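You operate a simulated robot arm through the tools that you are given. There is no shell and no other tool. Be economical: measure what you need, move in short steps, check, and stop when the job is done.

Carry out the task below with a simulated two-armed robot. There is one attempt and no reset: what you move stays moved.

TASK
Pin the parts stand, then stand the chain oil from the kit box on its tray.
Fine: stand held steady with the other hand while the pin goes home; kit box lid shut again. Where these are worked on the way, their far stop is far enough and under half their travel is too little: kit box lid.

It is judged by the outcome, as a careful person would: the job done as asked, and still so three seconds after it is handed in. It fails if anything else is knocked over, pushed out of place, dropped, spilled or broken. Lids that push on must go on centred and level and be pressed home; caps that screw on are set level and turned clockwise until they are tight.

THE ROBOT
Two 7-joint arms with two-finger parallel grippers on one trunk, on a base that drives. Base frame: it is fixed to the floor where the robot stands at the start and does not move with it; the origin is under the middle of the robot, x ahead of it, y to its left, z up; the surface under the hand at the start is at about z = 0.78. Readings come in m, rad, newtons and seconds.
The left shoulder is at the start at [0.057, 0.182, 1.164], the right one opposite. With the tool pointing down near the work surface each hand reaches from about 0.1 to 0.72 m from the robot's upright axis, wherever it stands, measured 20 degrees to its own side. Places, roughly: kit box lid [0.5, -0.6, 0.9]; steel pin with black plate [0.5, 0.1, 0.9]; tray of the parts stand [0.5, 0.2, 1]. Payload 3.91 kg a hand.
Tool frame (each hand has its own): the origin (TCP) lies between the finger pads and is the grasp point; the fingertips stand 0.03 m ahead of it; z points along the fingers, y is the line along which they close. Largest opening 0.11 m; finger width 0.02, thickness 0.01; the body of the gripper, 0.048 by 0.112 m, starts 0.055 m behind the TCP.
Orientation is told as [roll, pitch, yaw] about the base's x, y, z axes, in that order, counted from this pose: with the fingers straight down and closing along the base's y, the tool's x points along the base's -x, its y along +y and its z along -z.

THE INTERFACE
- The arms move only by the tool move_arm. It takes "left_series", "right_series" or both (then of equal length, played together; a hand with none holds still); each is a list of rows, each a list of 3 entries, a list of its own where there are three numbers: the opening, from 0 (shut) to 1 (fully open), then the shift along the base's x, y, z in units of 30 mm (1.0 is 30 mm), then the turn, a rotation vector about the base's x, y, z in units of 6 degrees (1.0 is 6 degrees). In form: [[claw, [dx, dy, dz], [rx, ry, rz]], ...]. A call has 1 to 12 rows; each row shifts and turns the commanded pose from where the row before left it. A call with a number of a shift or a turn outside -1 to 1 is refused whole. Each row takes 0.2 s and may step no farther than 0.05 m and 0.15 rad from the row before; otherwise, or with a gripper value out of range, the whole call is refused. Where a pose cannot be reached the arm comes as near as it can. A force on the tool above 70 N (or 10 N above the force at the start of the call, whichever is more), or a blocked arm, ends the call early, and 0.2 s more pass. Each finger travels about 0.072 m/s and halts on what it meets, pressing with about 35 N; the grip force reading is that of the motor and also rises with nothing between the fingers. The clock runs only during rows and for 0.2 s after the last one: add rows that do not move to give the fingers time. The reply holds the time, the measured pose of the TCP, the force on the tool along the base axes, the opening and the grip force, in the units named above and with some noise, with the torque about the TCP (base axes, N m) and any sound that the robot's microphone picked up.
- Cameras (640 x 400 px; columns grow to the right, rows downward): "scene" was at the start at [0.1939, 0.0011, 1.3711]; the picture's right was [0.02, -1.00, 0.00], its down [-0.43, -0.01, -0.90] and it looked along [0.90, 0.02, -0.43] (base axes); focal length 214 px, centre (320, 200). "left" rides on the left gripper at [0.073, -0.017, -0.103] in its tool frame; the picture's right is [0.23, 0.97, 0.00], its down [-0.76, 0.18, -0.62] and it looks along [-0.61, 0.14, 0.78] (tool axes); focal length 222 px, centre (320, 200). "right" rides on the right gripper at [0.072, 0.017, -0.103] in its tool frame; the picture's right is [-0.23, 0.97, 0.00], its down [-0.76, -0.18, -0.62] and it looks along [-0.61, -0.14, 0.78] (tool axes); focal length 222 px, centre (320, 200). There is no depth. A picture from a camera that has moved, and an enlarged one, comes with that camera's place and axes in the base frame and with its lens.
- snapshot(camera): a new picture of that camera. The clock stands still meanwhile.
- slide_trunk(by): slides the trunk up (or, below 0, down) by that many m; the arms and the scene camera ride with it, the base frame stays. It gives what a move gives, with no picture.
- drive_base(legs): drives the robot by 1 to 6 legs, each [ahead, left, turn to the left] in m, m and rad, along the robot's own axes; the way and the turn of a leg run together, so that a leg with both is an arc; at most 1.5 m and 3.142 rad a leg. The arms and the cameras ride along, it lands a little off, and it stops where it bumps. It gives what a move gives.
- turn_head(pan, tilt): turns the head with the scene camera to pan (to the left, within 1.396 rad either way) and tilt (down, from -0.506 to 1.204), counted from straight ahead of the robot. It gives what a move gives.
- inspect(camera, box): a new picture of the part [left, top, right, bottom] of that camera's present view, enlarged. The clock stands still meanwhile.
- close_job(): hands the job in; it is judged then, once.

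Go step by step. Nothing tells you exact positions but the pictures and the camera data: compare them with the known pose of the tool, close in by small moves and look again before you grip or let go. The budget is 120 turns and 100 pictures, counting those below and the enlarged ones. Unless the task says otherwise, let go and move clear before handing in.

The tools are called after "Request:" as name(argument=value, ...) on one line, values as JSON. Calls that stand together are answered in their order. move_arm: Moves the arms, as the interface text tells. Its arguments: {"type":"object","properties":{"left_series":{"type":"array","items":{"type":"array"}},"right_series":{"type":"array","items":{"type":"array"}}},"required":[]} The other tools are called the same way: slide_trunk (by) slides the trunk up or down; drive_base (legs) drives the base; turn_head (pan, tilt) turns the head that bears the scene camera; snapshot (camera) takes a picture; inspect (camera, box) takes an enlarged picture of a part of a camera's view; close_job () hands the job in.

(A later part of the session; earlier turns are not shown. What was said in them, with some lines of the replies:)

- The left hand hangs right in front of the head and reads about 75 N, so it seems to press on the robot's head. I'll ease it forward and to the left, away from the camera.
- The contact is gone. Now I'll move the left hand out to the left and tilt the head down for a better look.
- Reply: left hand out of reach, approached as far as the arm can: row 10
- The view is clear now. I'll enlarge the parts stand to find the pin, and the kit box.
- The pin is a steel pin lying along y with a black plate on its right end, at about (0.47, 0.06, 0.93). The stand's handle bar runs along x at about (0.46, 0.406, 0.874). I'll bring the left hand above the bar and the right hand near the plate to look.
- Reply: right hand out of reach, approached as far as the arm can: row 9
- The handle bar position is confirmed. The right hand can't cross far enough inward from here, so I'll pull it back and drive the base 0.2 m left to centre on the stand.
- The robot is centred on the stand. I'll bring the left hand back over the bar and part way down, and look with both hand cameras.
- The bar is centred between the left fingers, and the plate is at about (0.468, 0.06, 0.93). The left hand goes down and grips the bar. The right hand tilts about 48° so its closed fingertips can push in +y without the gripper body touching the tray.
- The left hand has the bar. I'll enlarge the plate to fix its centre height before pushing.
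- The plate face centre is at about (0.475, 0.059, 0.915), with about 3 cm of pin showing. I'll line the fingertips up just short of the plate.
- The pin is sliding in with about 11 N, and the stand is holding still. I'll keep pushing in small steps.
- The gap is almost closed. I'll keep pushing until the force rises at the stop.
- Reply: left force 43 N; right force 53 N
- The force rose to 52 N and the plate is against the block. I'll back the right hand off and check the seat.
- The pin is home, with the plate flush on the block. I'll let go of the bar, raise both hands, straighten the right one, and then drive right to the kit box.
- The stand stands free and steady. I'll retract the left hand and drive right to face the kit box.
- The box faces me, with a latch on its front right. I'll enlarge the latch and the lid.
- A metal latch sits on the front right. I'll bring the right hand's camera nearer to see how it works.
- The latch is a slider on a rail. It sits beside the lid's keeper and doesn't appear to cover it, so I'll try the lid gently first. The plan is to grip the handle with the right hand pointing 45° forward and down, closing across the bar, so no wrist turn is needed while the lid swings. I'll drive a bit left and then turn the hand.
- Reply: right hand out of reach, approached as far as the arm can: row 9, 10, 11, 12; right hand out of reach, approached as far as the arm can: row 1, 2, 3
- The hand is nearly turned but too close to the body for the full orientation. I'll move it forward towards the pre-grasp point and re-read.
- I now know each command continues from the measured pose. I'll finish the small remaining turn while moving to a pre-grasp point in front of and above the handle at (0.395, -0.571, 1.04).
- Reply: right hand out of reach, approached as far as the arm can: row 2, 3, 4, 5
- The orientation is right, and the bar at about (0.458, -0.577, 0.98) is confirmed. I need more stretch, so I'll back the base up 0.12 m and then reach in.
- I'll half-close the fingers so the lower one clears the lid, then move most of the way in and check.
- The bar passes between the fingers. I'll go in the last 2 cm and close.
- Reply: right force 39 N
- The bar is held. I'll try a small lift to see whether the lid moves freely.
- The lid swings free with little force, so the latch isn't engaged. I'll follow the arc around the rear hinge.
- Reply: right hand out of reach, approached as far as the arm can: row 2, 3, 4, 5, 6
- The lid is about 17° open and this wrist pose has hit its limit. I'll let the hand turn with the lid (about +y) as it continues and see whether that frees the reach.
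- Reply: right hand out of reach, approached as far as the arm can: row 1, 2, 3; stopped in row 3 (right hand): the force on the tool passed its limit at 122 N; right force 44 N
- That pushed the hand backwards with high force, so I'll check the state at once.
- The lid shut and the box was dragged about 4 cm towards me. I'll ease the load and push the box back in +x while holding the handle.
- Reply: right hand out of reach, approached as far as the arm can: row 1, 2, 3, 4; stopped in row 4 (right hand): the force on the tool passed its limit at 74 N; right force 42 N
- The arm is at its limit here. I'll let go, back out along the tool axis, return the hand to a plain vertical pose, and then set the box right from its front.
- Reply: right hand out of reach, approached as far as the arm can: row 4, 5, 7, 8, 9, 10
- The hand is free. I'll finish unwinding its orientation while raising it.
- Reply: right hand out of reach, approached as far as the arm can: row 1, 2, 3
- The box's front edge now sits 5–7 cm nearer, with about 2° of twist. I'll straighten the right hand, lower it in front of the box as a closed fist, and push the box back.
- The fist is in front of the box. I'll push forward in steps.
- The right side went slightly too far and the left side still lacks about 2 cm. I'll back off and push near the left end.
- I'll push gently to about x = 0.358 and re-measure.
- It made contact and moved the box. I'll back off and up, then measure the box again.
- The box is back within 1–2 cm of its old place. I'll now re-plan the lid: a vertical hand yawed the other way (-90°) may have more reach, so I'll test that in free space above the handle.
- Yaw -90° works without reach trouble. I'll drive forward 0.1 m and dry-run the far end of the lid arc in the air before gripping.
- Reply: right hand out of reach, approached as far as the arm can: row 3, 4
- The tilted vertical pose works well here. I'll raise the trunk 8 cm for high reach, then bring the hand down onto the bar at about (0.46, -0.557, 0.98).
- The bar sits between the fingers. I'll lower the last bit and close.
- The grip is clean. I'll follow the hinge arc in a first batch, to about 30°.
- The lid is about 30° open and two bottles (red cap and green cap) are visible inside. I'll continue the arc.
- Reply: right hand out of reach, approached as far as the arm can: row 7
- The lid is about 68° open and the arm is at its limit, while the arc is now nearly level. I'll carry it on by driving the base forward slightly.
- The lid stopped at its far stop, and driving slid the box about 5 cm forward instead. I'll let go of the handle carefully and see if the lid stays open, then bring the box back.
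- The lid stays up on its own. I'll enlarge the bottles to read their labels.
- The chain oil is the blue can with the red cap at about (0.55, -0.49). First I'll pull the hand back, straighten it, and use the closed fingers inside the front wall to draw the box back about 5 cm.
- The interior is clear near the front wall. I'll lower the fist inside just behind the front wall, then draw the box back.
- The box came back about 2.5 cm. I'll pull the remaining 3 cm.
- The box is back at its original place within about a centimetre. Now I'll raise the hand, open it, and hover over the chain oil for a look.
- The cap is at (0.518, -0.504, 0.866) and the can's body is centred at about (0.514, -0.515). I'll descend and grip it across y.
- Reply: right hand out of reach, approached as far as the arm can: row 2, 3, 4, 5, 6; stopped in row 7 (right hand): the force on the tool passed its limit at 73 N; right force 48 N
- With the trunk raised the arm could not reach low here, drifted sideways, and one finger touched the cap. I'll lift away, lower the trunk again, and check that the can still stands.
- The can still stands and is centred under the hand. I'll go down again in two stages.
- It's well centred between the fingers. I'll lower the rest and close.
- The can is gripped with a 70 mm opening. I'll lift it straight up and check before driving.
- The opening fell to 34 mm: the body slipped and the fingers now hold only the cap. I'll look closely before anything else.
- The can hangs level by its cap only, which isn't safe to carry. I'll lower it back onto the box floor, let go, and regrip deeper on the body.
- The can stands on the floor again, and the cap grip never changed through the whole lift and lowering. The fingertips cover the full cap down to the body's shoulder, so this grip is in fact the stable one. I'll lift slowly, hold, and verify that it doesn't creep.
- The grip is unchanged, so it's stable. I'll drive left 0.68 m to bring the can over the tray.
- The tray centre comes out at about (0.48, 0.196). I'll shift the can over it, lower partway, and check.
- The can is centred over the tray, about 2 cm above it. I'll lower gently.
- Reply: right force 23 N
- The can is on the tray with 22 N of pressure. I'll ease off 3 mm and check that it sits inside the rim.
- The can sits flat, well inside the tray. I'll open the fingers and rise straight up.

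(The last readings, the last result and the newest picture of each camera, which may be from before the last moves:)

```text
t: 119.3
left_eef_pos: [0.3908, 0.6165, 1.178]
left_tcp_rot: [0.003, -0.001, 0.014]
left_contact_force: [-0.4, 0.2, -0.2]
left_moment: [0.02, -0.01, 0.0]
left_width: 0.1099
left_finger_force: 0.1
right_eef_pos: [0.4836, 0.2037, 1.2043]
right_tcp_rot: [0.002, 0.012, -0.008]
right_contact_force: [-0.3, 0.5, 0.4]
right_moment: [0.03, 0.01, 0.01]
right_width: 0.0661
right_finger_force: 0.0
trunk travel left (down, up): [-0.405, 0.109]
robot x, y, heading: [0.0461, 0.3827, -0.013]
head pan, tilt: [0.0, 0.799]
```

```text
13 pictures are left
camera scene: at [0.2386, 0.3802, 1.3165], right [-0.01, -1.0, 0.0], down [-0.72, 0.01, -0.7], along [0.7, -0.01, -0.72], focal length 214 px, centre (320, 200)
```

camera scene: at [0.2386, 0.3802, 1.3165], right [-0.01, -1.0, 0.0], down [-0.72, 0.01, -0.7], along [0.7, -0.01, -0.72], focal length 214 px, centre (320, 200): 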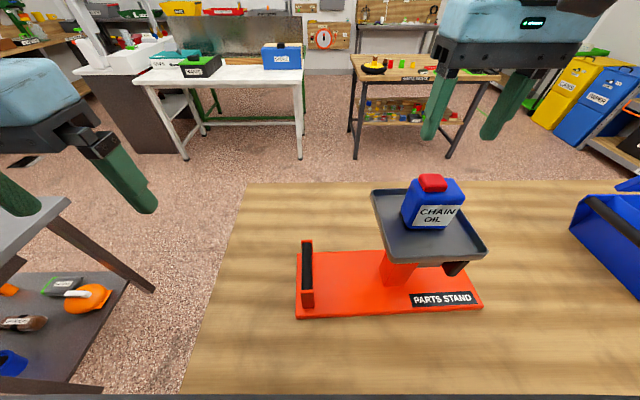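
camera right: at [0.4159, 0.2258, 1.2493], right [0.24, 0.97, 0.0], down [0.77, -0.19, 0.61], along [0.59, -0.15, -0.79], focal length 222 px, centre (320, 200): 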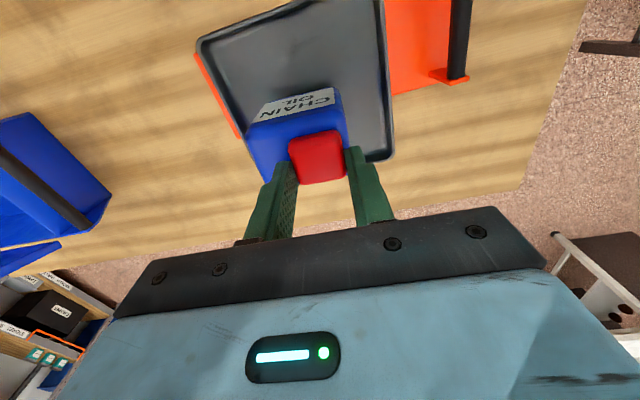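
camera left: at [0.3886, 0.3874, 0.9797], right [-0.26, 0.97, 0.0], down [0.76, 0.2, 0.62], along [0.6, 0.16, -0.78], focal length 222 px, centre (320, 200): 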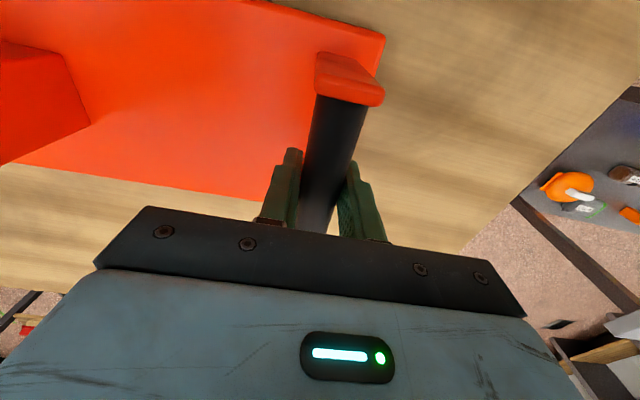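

The chain oil stands on the tray. Next I'll shut the lid: raise the left hand clear, drive right, and raise the trunk so I can reach behind the lid.

Request:
move_arm(left_series=[[1, [-0.5, 0, 0.8], [0, 0, 0]], [1, [-0.5, 0, 0.8], [0, 0, 0]], [1, [-0.5, 0, 0.8], [0, 0, 0]]], right_series=[[0.3, [0, -0.5, 0.5], [0, 0, 0]], [0, [0, -0.5, 0.5], [0, 0, 0]], [0, [0, -0.5, 0.5], [0, 0, 0]]])

Request:
drive_base(legs=[[0, -0.4, 0], [0, -0.38, 0.012]])

Request:
slide_trunk(by=0.08)

Request:
snapshot(camera="scene")

```text
t: 120.1
left_eef_pos: [0.3444, 0.6174, 1.2506]
left_tcp_rot: [0.004, -0.004, 0.014]
left_contact_force: [-0.9, -0.3, -0.4]
left_moment: [0.04, -0.03, -0.05]
left_width: 0.1103
left_finger_force: 0.1
right_eef_pos: [0.4826, 0.1567, 1.2502]
right_tcp_rot: [0.003, 0.013, -0.007]
right_contact_force: [-0.5, -0.1, -0.3]
right_moment: [0.02, -0.01, 0.01]
right_width: 0.0
right_finger_force: 34.9
trunk travel left (down, up): [-0.405, 0.109]
robot x, y, heading: [0.0443, 0.3847, -0.008]
head pan, tilt: [0.0, 0.799]
```

```text
t: 127.7
left_eef_pos: [0.334, -0.1636, 1.2486]
left_tcp_rot: [0.004, -0.002, 0.027]
left_contact_force: [-0.7, -0.1, -1.2]
left_moment: [0.0, 0.03, -0.04]
left_width: 0.1102
left_finger_force: 0.1
right_eef_pos: [0.4791, -0.6227, 1.2495]
right_tcp_rot: [0.0, 0.014, 0.005]
right_contact_force: [0.5, 0.3, 0.3]
right_moment: [-0.02, 0.03, 0.01]
right_width: 0.0
right_finger_force: 34.9
trunk travel left (down, up): [-0.405, 0.109]
robot x, y, heading: [0.038, -0.4022, 0.003]
head pan, tilt: [0.0, 0.799]
```

```text
t: 128.8
left_eef_pos: [0.3345, -0.1641, 1.3282]
left_tcp_rot: [0.003, 0.0, 0.027]
left_contact_force: [-1.3, 0.1, -0.6]
left_moment: [-0.01, 0.01, 0.0]
left_width: 0.1099
left_finger_force: 0.1
right_eef_pos: [0.4804, -0.6216, 1.3284]
right_tcp_rot: [0.001, 0.018, 0.004]
right_contact_force: [-0.1, -0.5, -0.2]
right_moment: [0.06, -0.01, -0.02]
right_width: 0.0002
right_finger_force: 34.9
trunk travel left (down, up): [-0.485, 0.029]
robot x, y, heading: [0.0392, -0.3999, -0.0]
head pan, tilt: [0.0, 0.799]
```

```text
12 pictures are left
camera scene: at [0.1695, -0.4029, 1.4138], right [0.0, -1.0, 0.0], down [-0.72, 0.0, -0.7], along [0.7, 0.0, -0.72], focal length 214 px, centre (320, 200)
```

scene: 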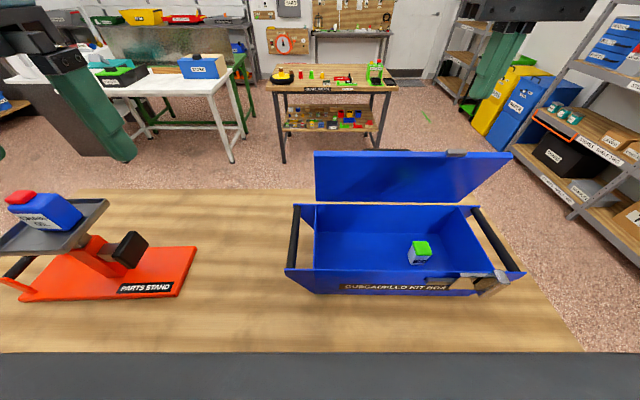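

The lid stands at about 70°, with its top edge near (0.57, z 1.155). I'll move the fist over and behind the top edge, to the right of the handle.

Request:
move_arm(right_series=[[0, [0.8, -0.6, 0], [0, 0, 0]], [0, [0.8, -0.6, 0], [0, 0, 0]], [0, [0.8, -0.6, -0.4], [0, 0, 0]], [0, [0.8, -0.5, -0.7], [0, 0, 0]], [0, [0.8, 0, -0.7], [0, 0, 0]], [0, [0.8, 0, -0.7], [0, 0, 0]], [0, [0.3, 0, -0.2], [0, 0, 0]], [0, [0, 0, 0], [0, 0, 0]]])

Request:
snapshot(camera="scene")

```text
t: 130.6
left_eef_pos: [0.3334, -0.1638, 1.3284]
left_tcp_rot: [0.003, -0.002, 0.028]
left_contact_force: [1.1, 0.1, -0.4]
left_moment: [-0.01, 0.0, -0.01]
left_width: 0.1104
left_finger_force: 0.0
right_eef_pos: [0.605, -0.7011, 1.2483]
right_tcp_rot: [0.0, 0.013, 0.005]
right_contact_force: [1.0, -0.4, -0.9]
right_moment: [-0.01, 0.01, 0.0]
right_width: 0.0
right_finger_force: 34.9
right hand out of reach, approached as far as the arm can: row 5, 6, 7
trunk travel left (down, up): [-0.485, 0.029]
robot x, y, heading: [0.0348, -0.4016, -0.001]
head pan, tilt: [0.0, 0.799]
```

```text
11 pictures are left
camera scene: at [0.1685, -0.4028, 1.4141], right [0.0, -1.0, 0.0], down [-0.72, 0.0, -0.7], along [0.7, 0.0, -0.72], focal length 214 px, centre (320, 200)
```

scene: 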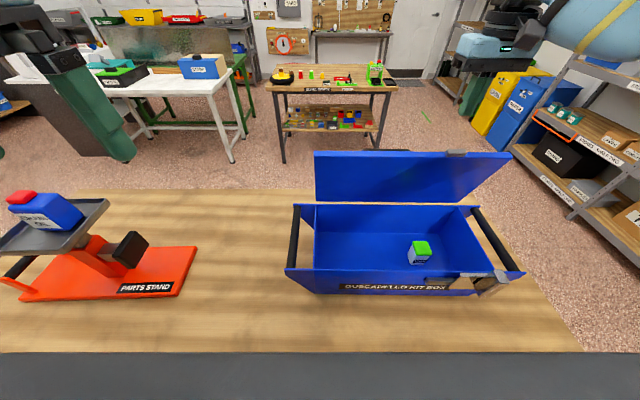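

It's slightly short. I'll drive 5 cm forward, which puts the fist behind the lid edge, then lower it.

Request:
drive_base(legs=[[0.05, 0, 0]])

Request:
move_arm(right_series=[[0, [0, 0, -0.7], [0, 0, 0]], [0, [0, 0, -0.7], [0, 0, 0]], [0, [0, 0, -0.7], [0, 0, 0]], [0, [0, 0, -0.7], [0, 0, 0]], [0, [0, 0, -0.4], [0, 0, 0]], [0, [0, 0, 0], [0, 0, 0]]])

Request:
inspect(camera="scene", box=[280, 60, 560, 235])

```text
t: 131.6
left_eef_pos: [0.382, -0.1633, 1.3288]
left_tcp_rot: [0.004, -0.004, 0.027]
left_contact_force: [0.2, -0.2, 0.0]
left_moment: [-0.02, -0.03, -0.03]
left_width: 0.1098
left_finger_force: 0.0
right_eef_pos: [0.6524, -0.7013, 1.2497]
right_tcp_rot: [0.002, 0.012, 0.005]
right_contact_force: [0.7, 0.4, 0.0]
right_moment: [-0.03, -0.02, 0.0]
right_width: 0.0
right_finger_force: 34.7
trunk travel left (down, up): [-0.485, 0.029]
robot x, y, heading: [0.0888, -0.4022, -0.002]
head pan, tilt: [0.0, 0.799]
```

```text
t: 133.0
left_eef_pos: [0.383, -0.1628, 1.3284]
left_tcp_rot: [0.003, -0.004, 0.028]
left_contact_force: [-0.1, 0.3, 0.1]
left_moment: [-0.04, 0.03, 0.01]
left_width: 0.1099
left_finger_force: 0.0
right_eef_pos: [0.6548, -0.7018, 1.1526]
right_tcp_rot: [0.001, 0.013, 0.003]
right_contact_force: [0.1, -0.6, 1.0]
right_moment: [-0.03, 0.01, 0.04]
right_width: 0.0
right_finger_force: 35.0
trunk travel left (down, up): [-0.485, 0.029]
robot x, y, heading: [0.0879, -0.4017, -0.004]
head pan, tilt: [0.0, 0.799]
```

```text
2.29 times, centred on (420, 148) of scene
camera zoom: at [0.2177, -0.4029, 1.4141], right [0.0, -1.0, 0.0], down [-0.72, 0.0, -0.7], along [0.7, 0.0, -0.72], focal length 490 px, centre (91, 320)
```

zoom: 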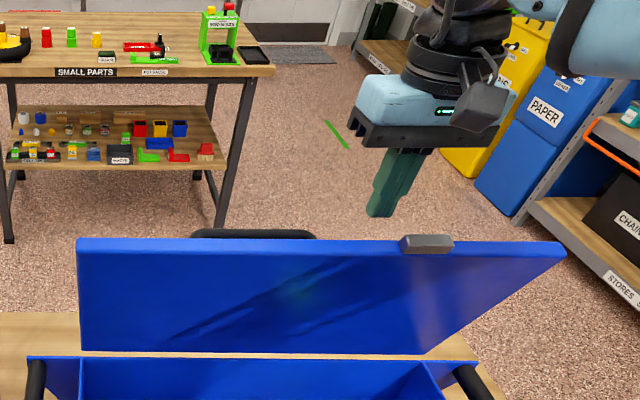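

The fist is behind and below the lid's top edge. I'll draw the lid towards me along its arc in a first batch.

Request:
move_arm(right_series=[[0, [-0.85, 0, -0.1], [0, 0, 0]], [0, [-0.85, 0, 0], [0, 0, 0]], [0, [-0.65, 0, -0.2], [0, 0, 0]], [0, [-0.65, 0, -0.2], [0, 0, 0]], [0, [-0.6, 0, -0.35], [0, 0, 0]], [0, [-0.6, 0, -0.35], [0, 0, 0]], [0, [0, 0, 0], [0, 0, 0]]])

Request:
snapshot(camera="scene")

```text
t: 134.6
left_eef_pos: [0.3828, -0.1641, 1.3292]
left_tcp_rot: [0.004, 0.0, 0.028]
left_contact_force: [0.2, -0.4, 0.0]
left_moment: [-0.03, 0.01, -0.02]
left_width: 0.1097
left_finger_force: 0.1
right_eef_pos: [0.5314, -0.7022, 1.1144]
right_tcp_rot: [0.002, 0.013, 0.006]
right_contact_force: [-0.7, 0.6, 0.1]
right_moment: [-0.02, -0.01, -0.01]
right_width: 0.0002
right_finger_force: 34.9
trunk travel left (down, up): [-0.485, 0.029]
robot x, y, heading: [0.0853, -0.3998, -0.0]
head pan, tilt: [0.0, 0.799]
```

```text
9 pictures are left
camera scene: at [0.2182, -0.4028, 1.414], right [0.0, -1.0, 0.0], down [-0.72, 0.0, -0.7], along [0.7, 0.0, -0.72], focal length 214 px, centre (320, 200)
```

scene: 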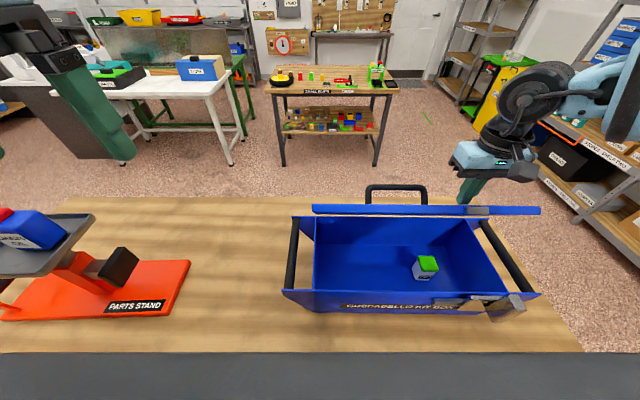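

The lid is following nicely at about 45° with almost no force. I'll continue the arc down to closed.

Request:
move_arm(right_series=[[0, [-0.5, 0, -0.45], [0, 0, 0]], [0, [-0.5, 0, -0.45], [0, 0, 0]], [0, [-0.4, 0, -0.57], [0, 0, 0]], [0, [-0.4, 0, -0.57], [0, 0, 0]], [0, [-0.28, 0, -0.62], [0, 0, 0]], [0, [-0.28, 0, -0.62], [0, 0, 0]], [0, [-0.13, 0, -0.67], [0, 0, 0]], [0, [-0.13, 0, -0.67], [0, 0, 0]], [0, [0, 0, 0], [0, 0, 0]]])

Request:
snapshot(camera="scene")

```text
t: 136.6
left_eef_pos: [0.3826, -0.162, 1.3295]
left_tcp_rot: [0.001, -0.004, 0.029]
left_contact_force: [0.6, -0.4, -0.4]
left_moment: [0.03, 0.02, 0.02]
left_width: 0.1097
left_finger_force: 0.1
right_eef_pos: [0.4501, -0.7016, 0.9801]
right_tcp_rot: [0.0, 0.012, 0.007]
right_contact_force: [-2.5, -3.9, 19.6]
right_moment: [-0.11, -0.08, 0.06]
right_width: 0.0
right_finger_force: 35.3
trunk travel left (down, up): [-0.485, 0.029]
robot x, y, heading: [0.0895, -0.4015, -0.004]
head pan, tilt: [0.0, 0.799]
```

```text
8 pictures are left
camera scene: at [0.2164, -0.4027, 1.4145], right [0.0, -1.0, 0.0], down [-0.72, 0.0, -0.7], along [0.7, 0.0, -0.72], focal length 214 px, centre (320, 200)
```

scene: 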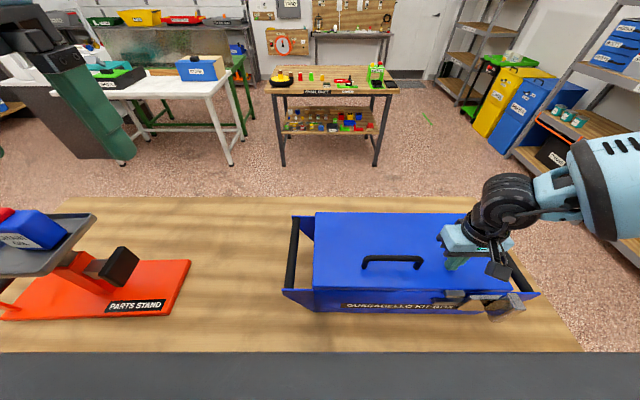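

The lid is shut and pressed with 20 N. I'll raise the hand, check the lid seam, and turn the head to check the stand and can.

Request:
move_arm(right_series=[[0, [0, 0, 0.6], [0, 0, 0]], [0, [-0.3, -0.3, 1], [0, 0, 0]], [0, [-0.3, -0.3, 1], [0, 0, 0]], [0, [-0.3, -0.3, 1], [0, 0, 0]], [0, [-0.3, 0, 1], [0, 0, 0]], [0, [0, 0, 1], [0, 0, 0]]])

Request:
inspect(camera="scene", box=[270, 190, 550, 330])

Request:
turn_head(pan=0.9, tilt=0.7)

Request:
snapshot(camera="scene")

```text
t: 138.0
left_eef_pos: [0.3829, -0.1633, 1.3281]
left_tcp_rot: [0.004, -0.004, 0.028]
left_contact_force: [-0.6, 0.2, 0.8]
left_moment: [0.03, -0.03, 0.02]
left_width: 0.1102
left_finger_force: 0.1
right_eef_pos: [0.4123, -0.7296, 1.1485]
right_tcp_rot: [0.001, 0.015, 0.005]
right_contact_force: [-0.7, 0.6, 0.1]
right_moment: [-0.01, 0.0, 0.05]
right_width: 0.0
right_finger_force: 34.6
trunk travel left (down, up): [-0.485, 0.029]
robot x, y, heading: [0.0856, -0.4007, -0.002]
head pan, tilt: [0.0, 0.799]
```

```text
2.29 times, centred on (410, 260) of scene
camera zoom: at [0.2178, -0.4027, 1.4141], right [0.0, -1.0, 0.0], down [-0.72, 0.0, -0.7], along [0.7, 0.0, -0.72], focal length 490 px, centre (114, 63)
```

zoom: 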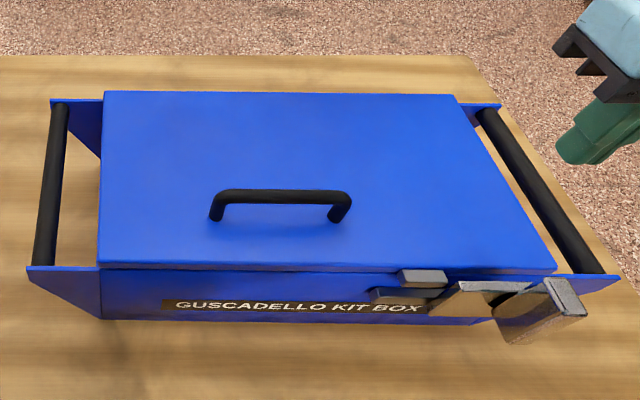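

```text
t: 139.2
left_eef_pos: [0.3827, -0.1645, 1.3289]
left_tcp_rot: [0.003, -0.004, 0.027]
left_contact_force: [0.0, -0.9, -0.6]
left_moment: [-0.04, -0.03, -0.02]
left_width: 0.1102
left_finger_force: 0.2
right_eef_pos: [0.4144, -0.7295, 1.1464]
right_tcp_rot: [0.002, 0.015, 0.005]
right_contact_force: [-0.3, -0.3, -0.3]
right_moment: [0.01, 0.0, 0.0]
right_width: 0.0001
right_finger_force: 35.4
trunk travel left (down, up): [-0.485, 0.029]
robot x, y, heading: [0.0891, -0.403, -0.002]
head pan, tilt: [0.901, 0.7]
```

```text
6 pictures are left
camera scene: at [0.1902, -0.3364, 1.4223], right [0.78, -0.62, 0.0], down [-0.4, -0.5, -0.76], along [0.48, 0.6, -0.64], focal length 214 px, centre (320, 200)
```

scene: 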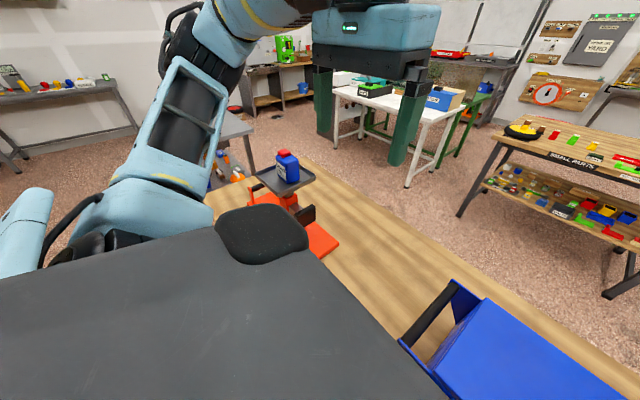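

The lid is shut, the chain oil stands upright on the pinned stand's tray, the box is back at its original spot within about a centimetre, and both hands are clear. I'm handing the job in.

Request:
close_job()

```text
The job is handed in.
```

The stand is pinned, the chain oil is standing on its tray and the kit box lid is shut, but the kit box was moved during the job. I held the stand with the left hand while the pin went home.

- **Kit box:** it was dragged about 5–7 cm and pushed around several times. I put it back to within about 1 cm of where it started, with a slight twist left.
- **Chain oil:** my grip slipped from the can's body to its cap during the first lift. I set it back down in the box and then carried it to the tray by the cap. It stood upright in my last look.
- **Forces:** the arm passed its force limit twice on the box (122 N and 74 N), and a finger pressed down on the can's cap at about 73 N. I saw no damage.
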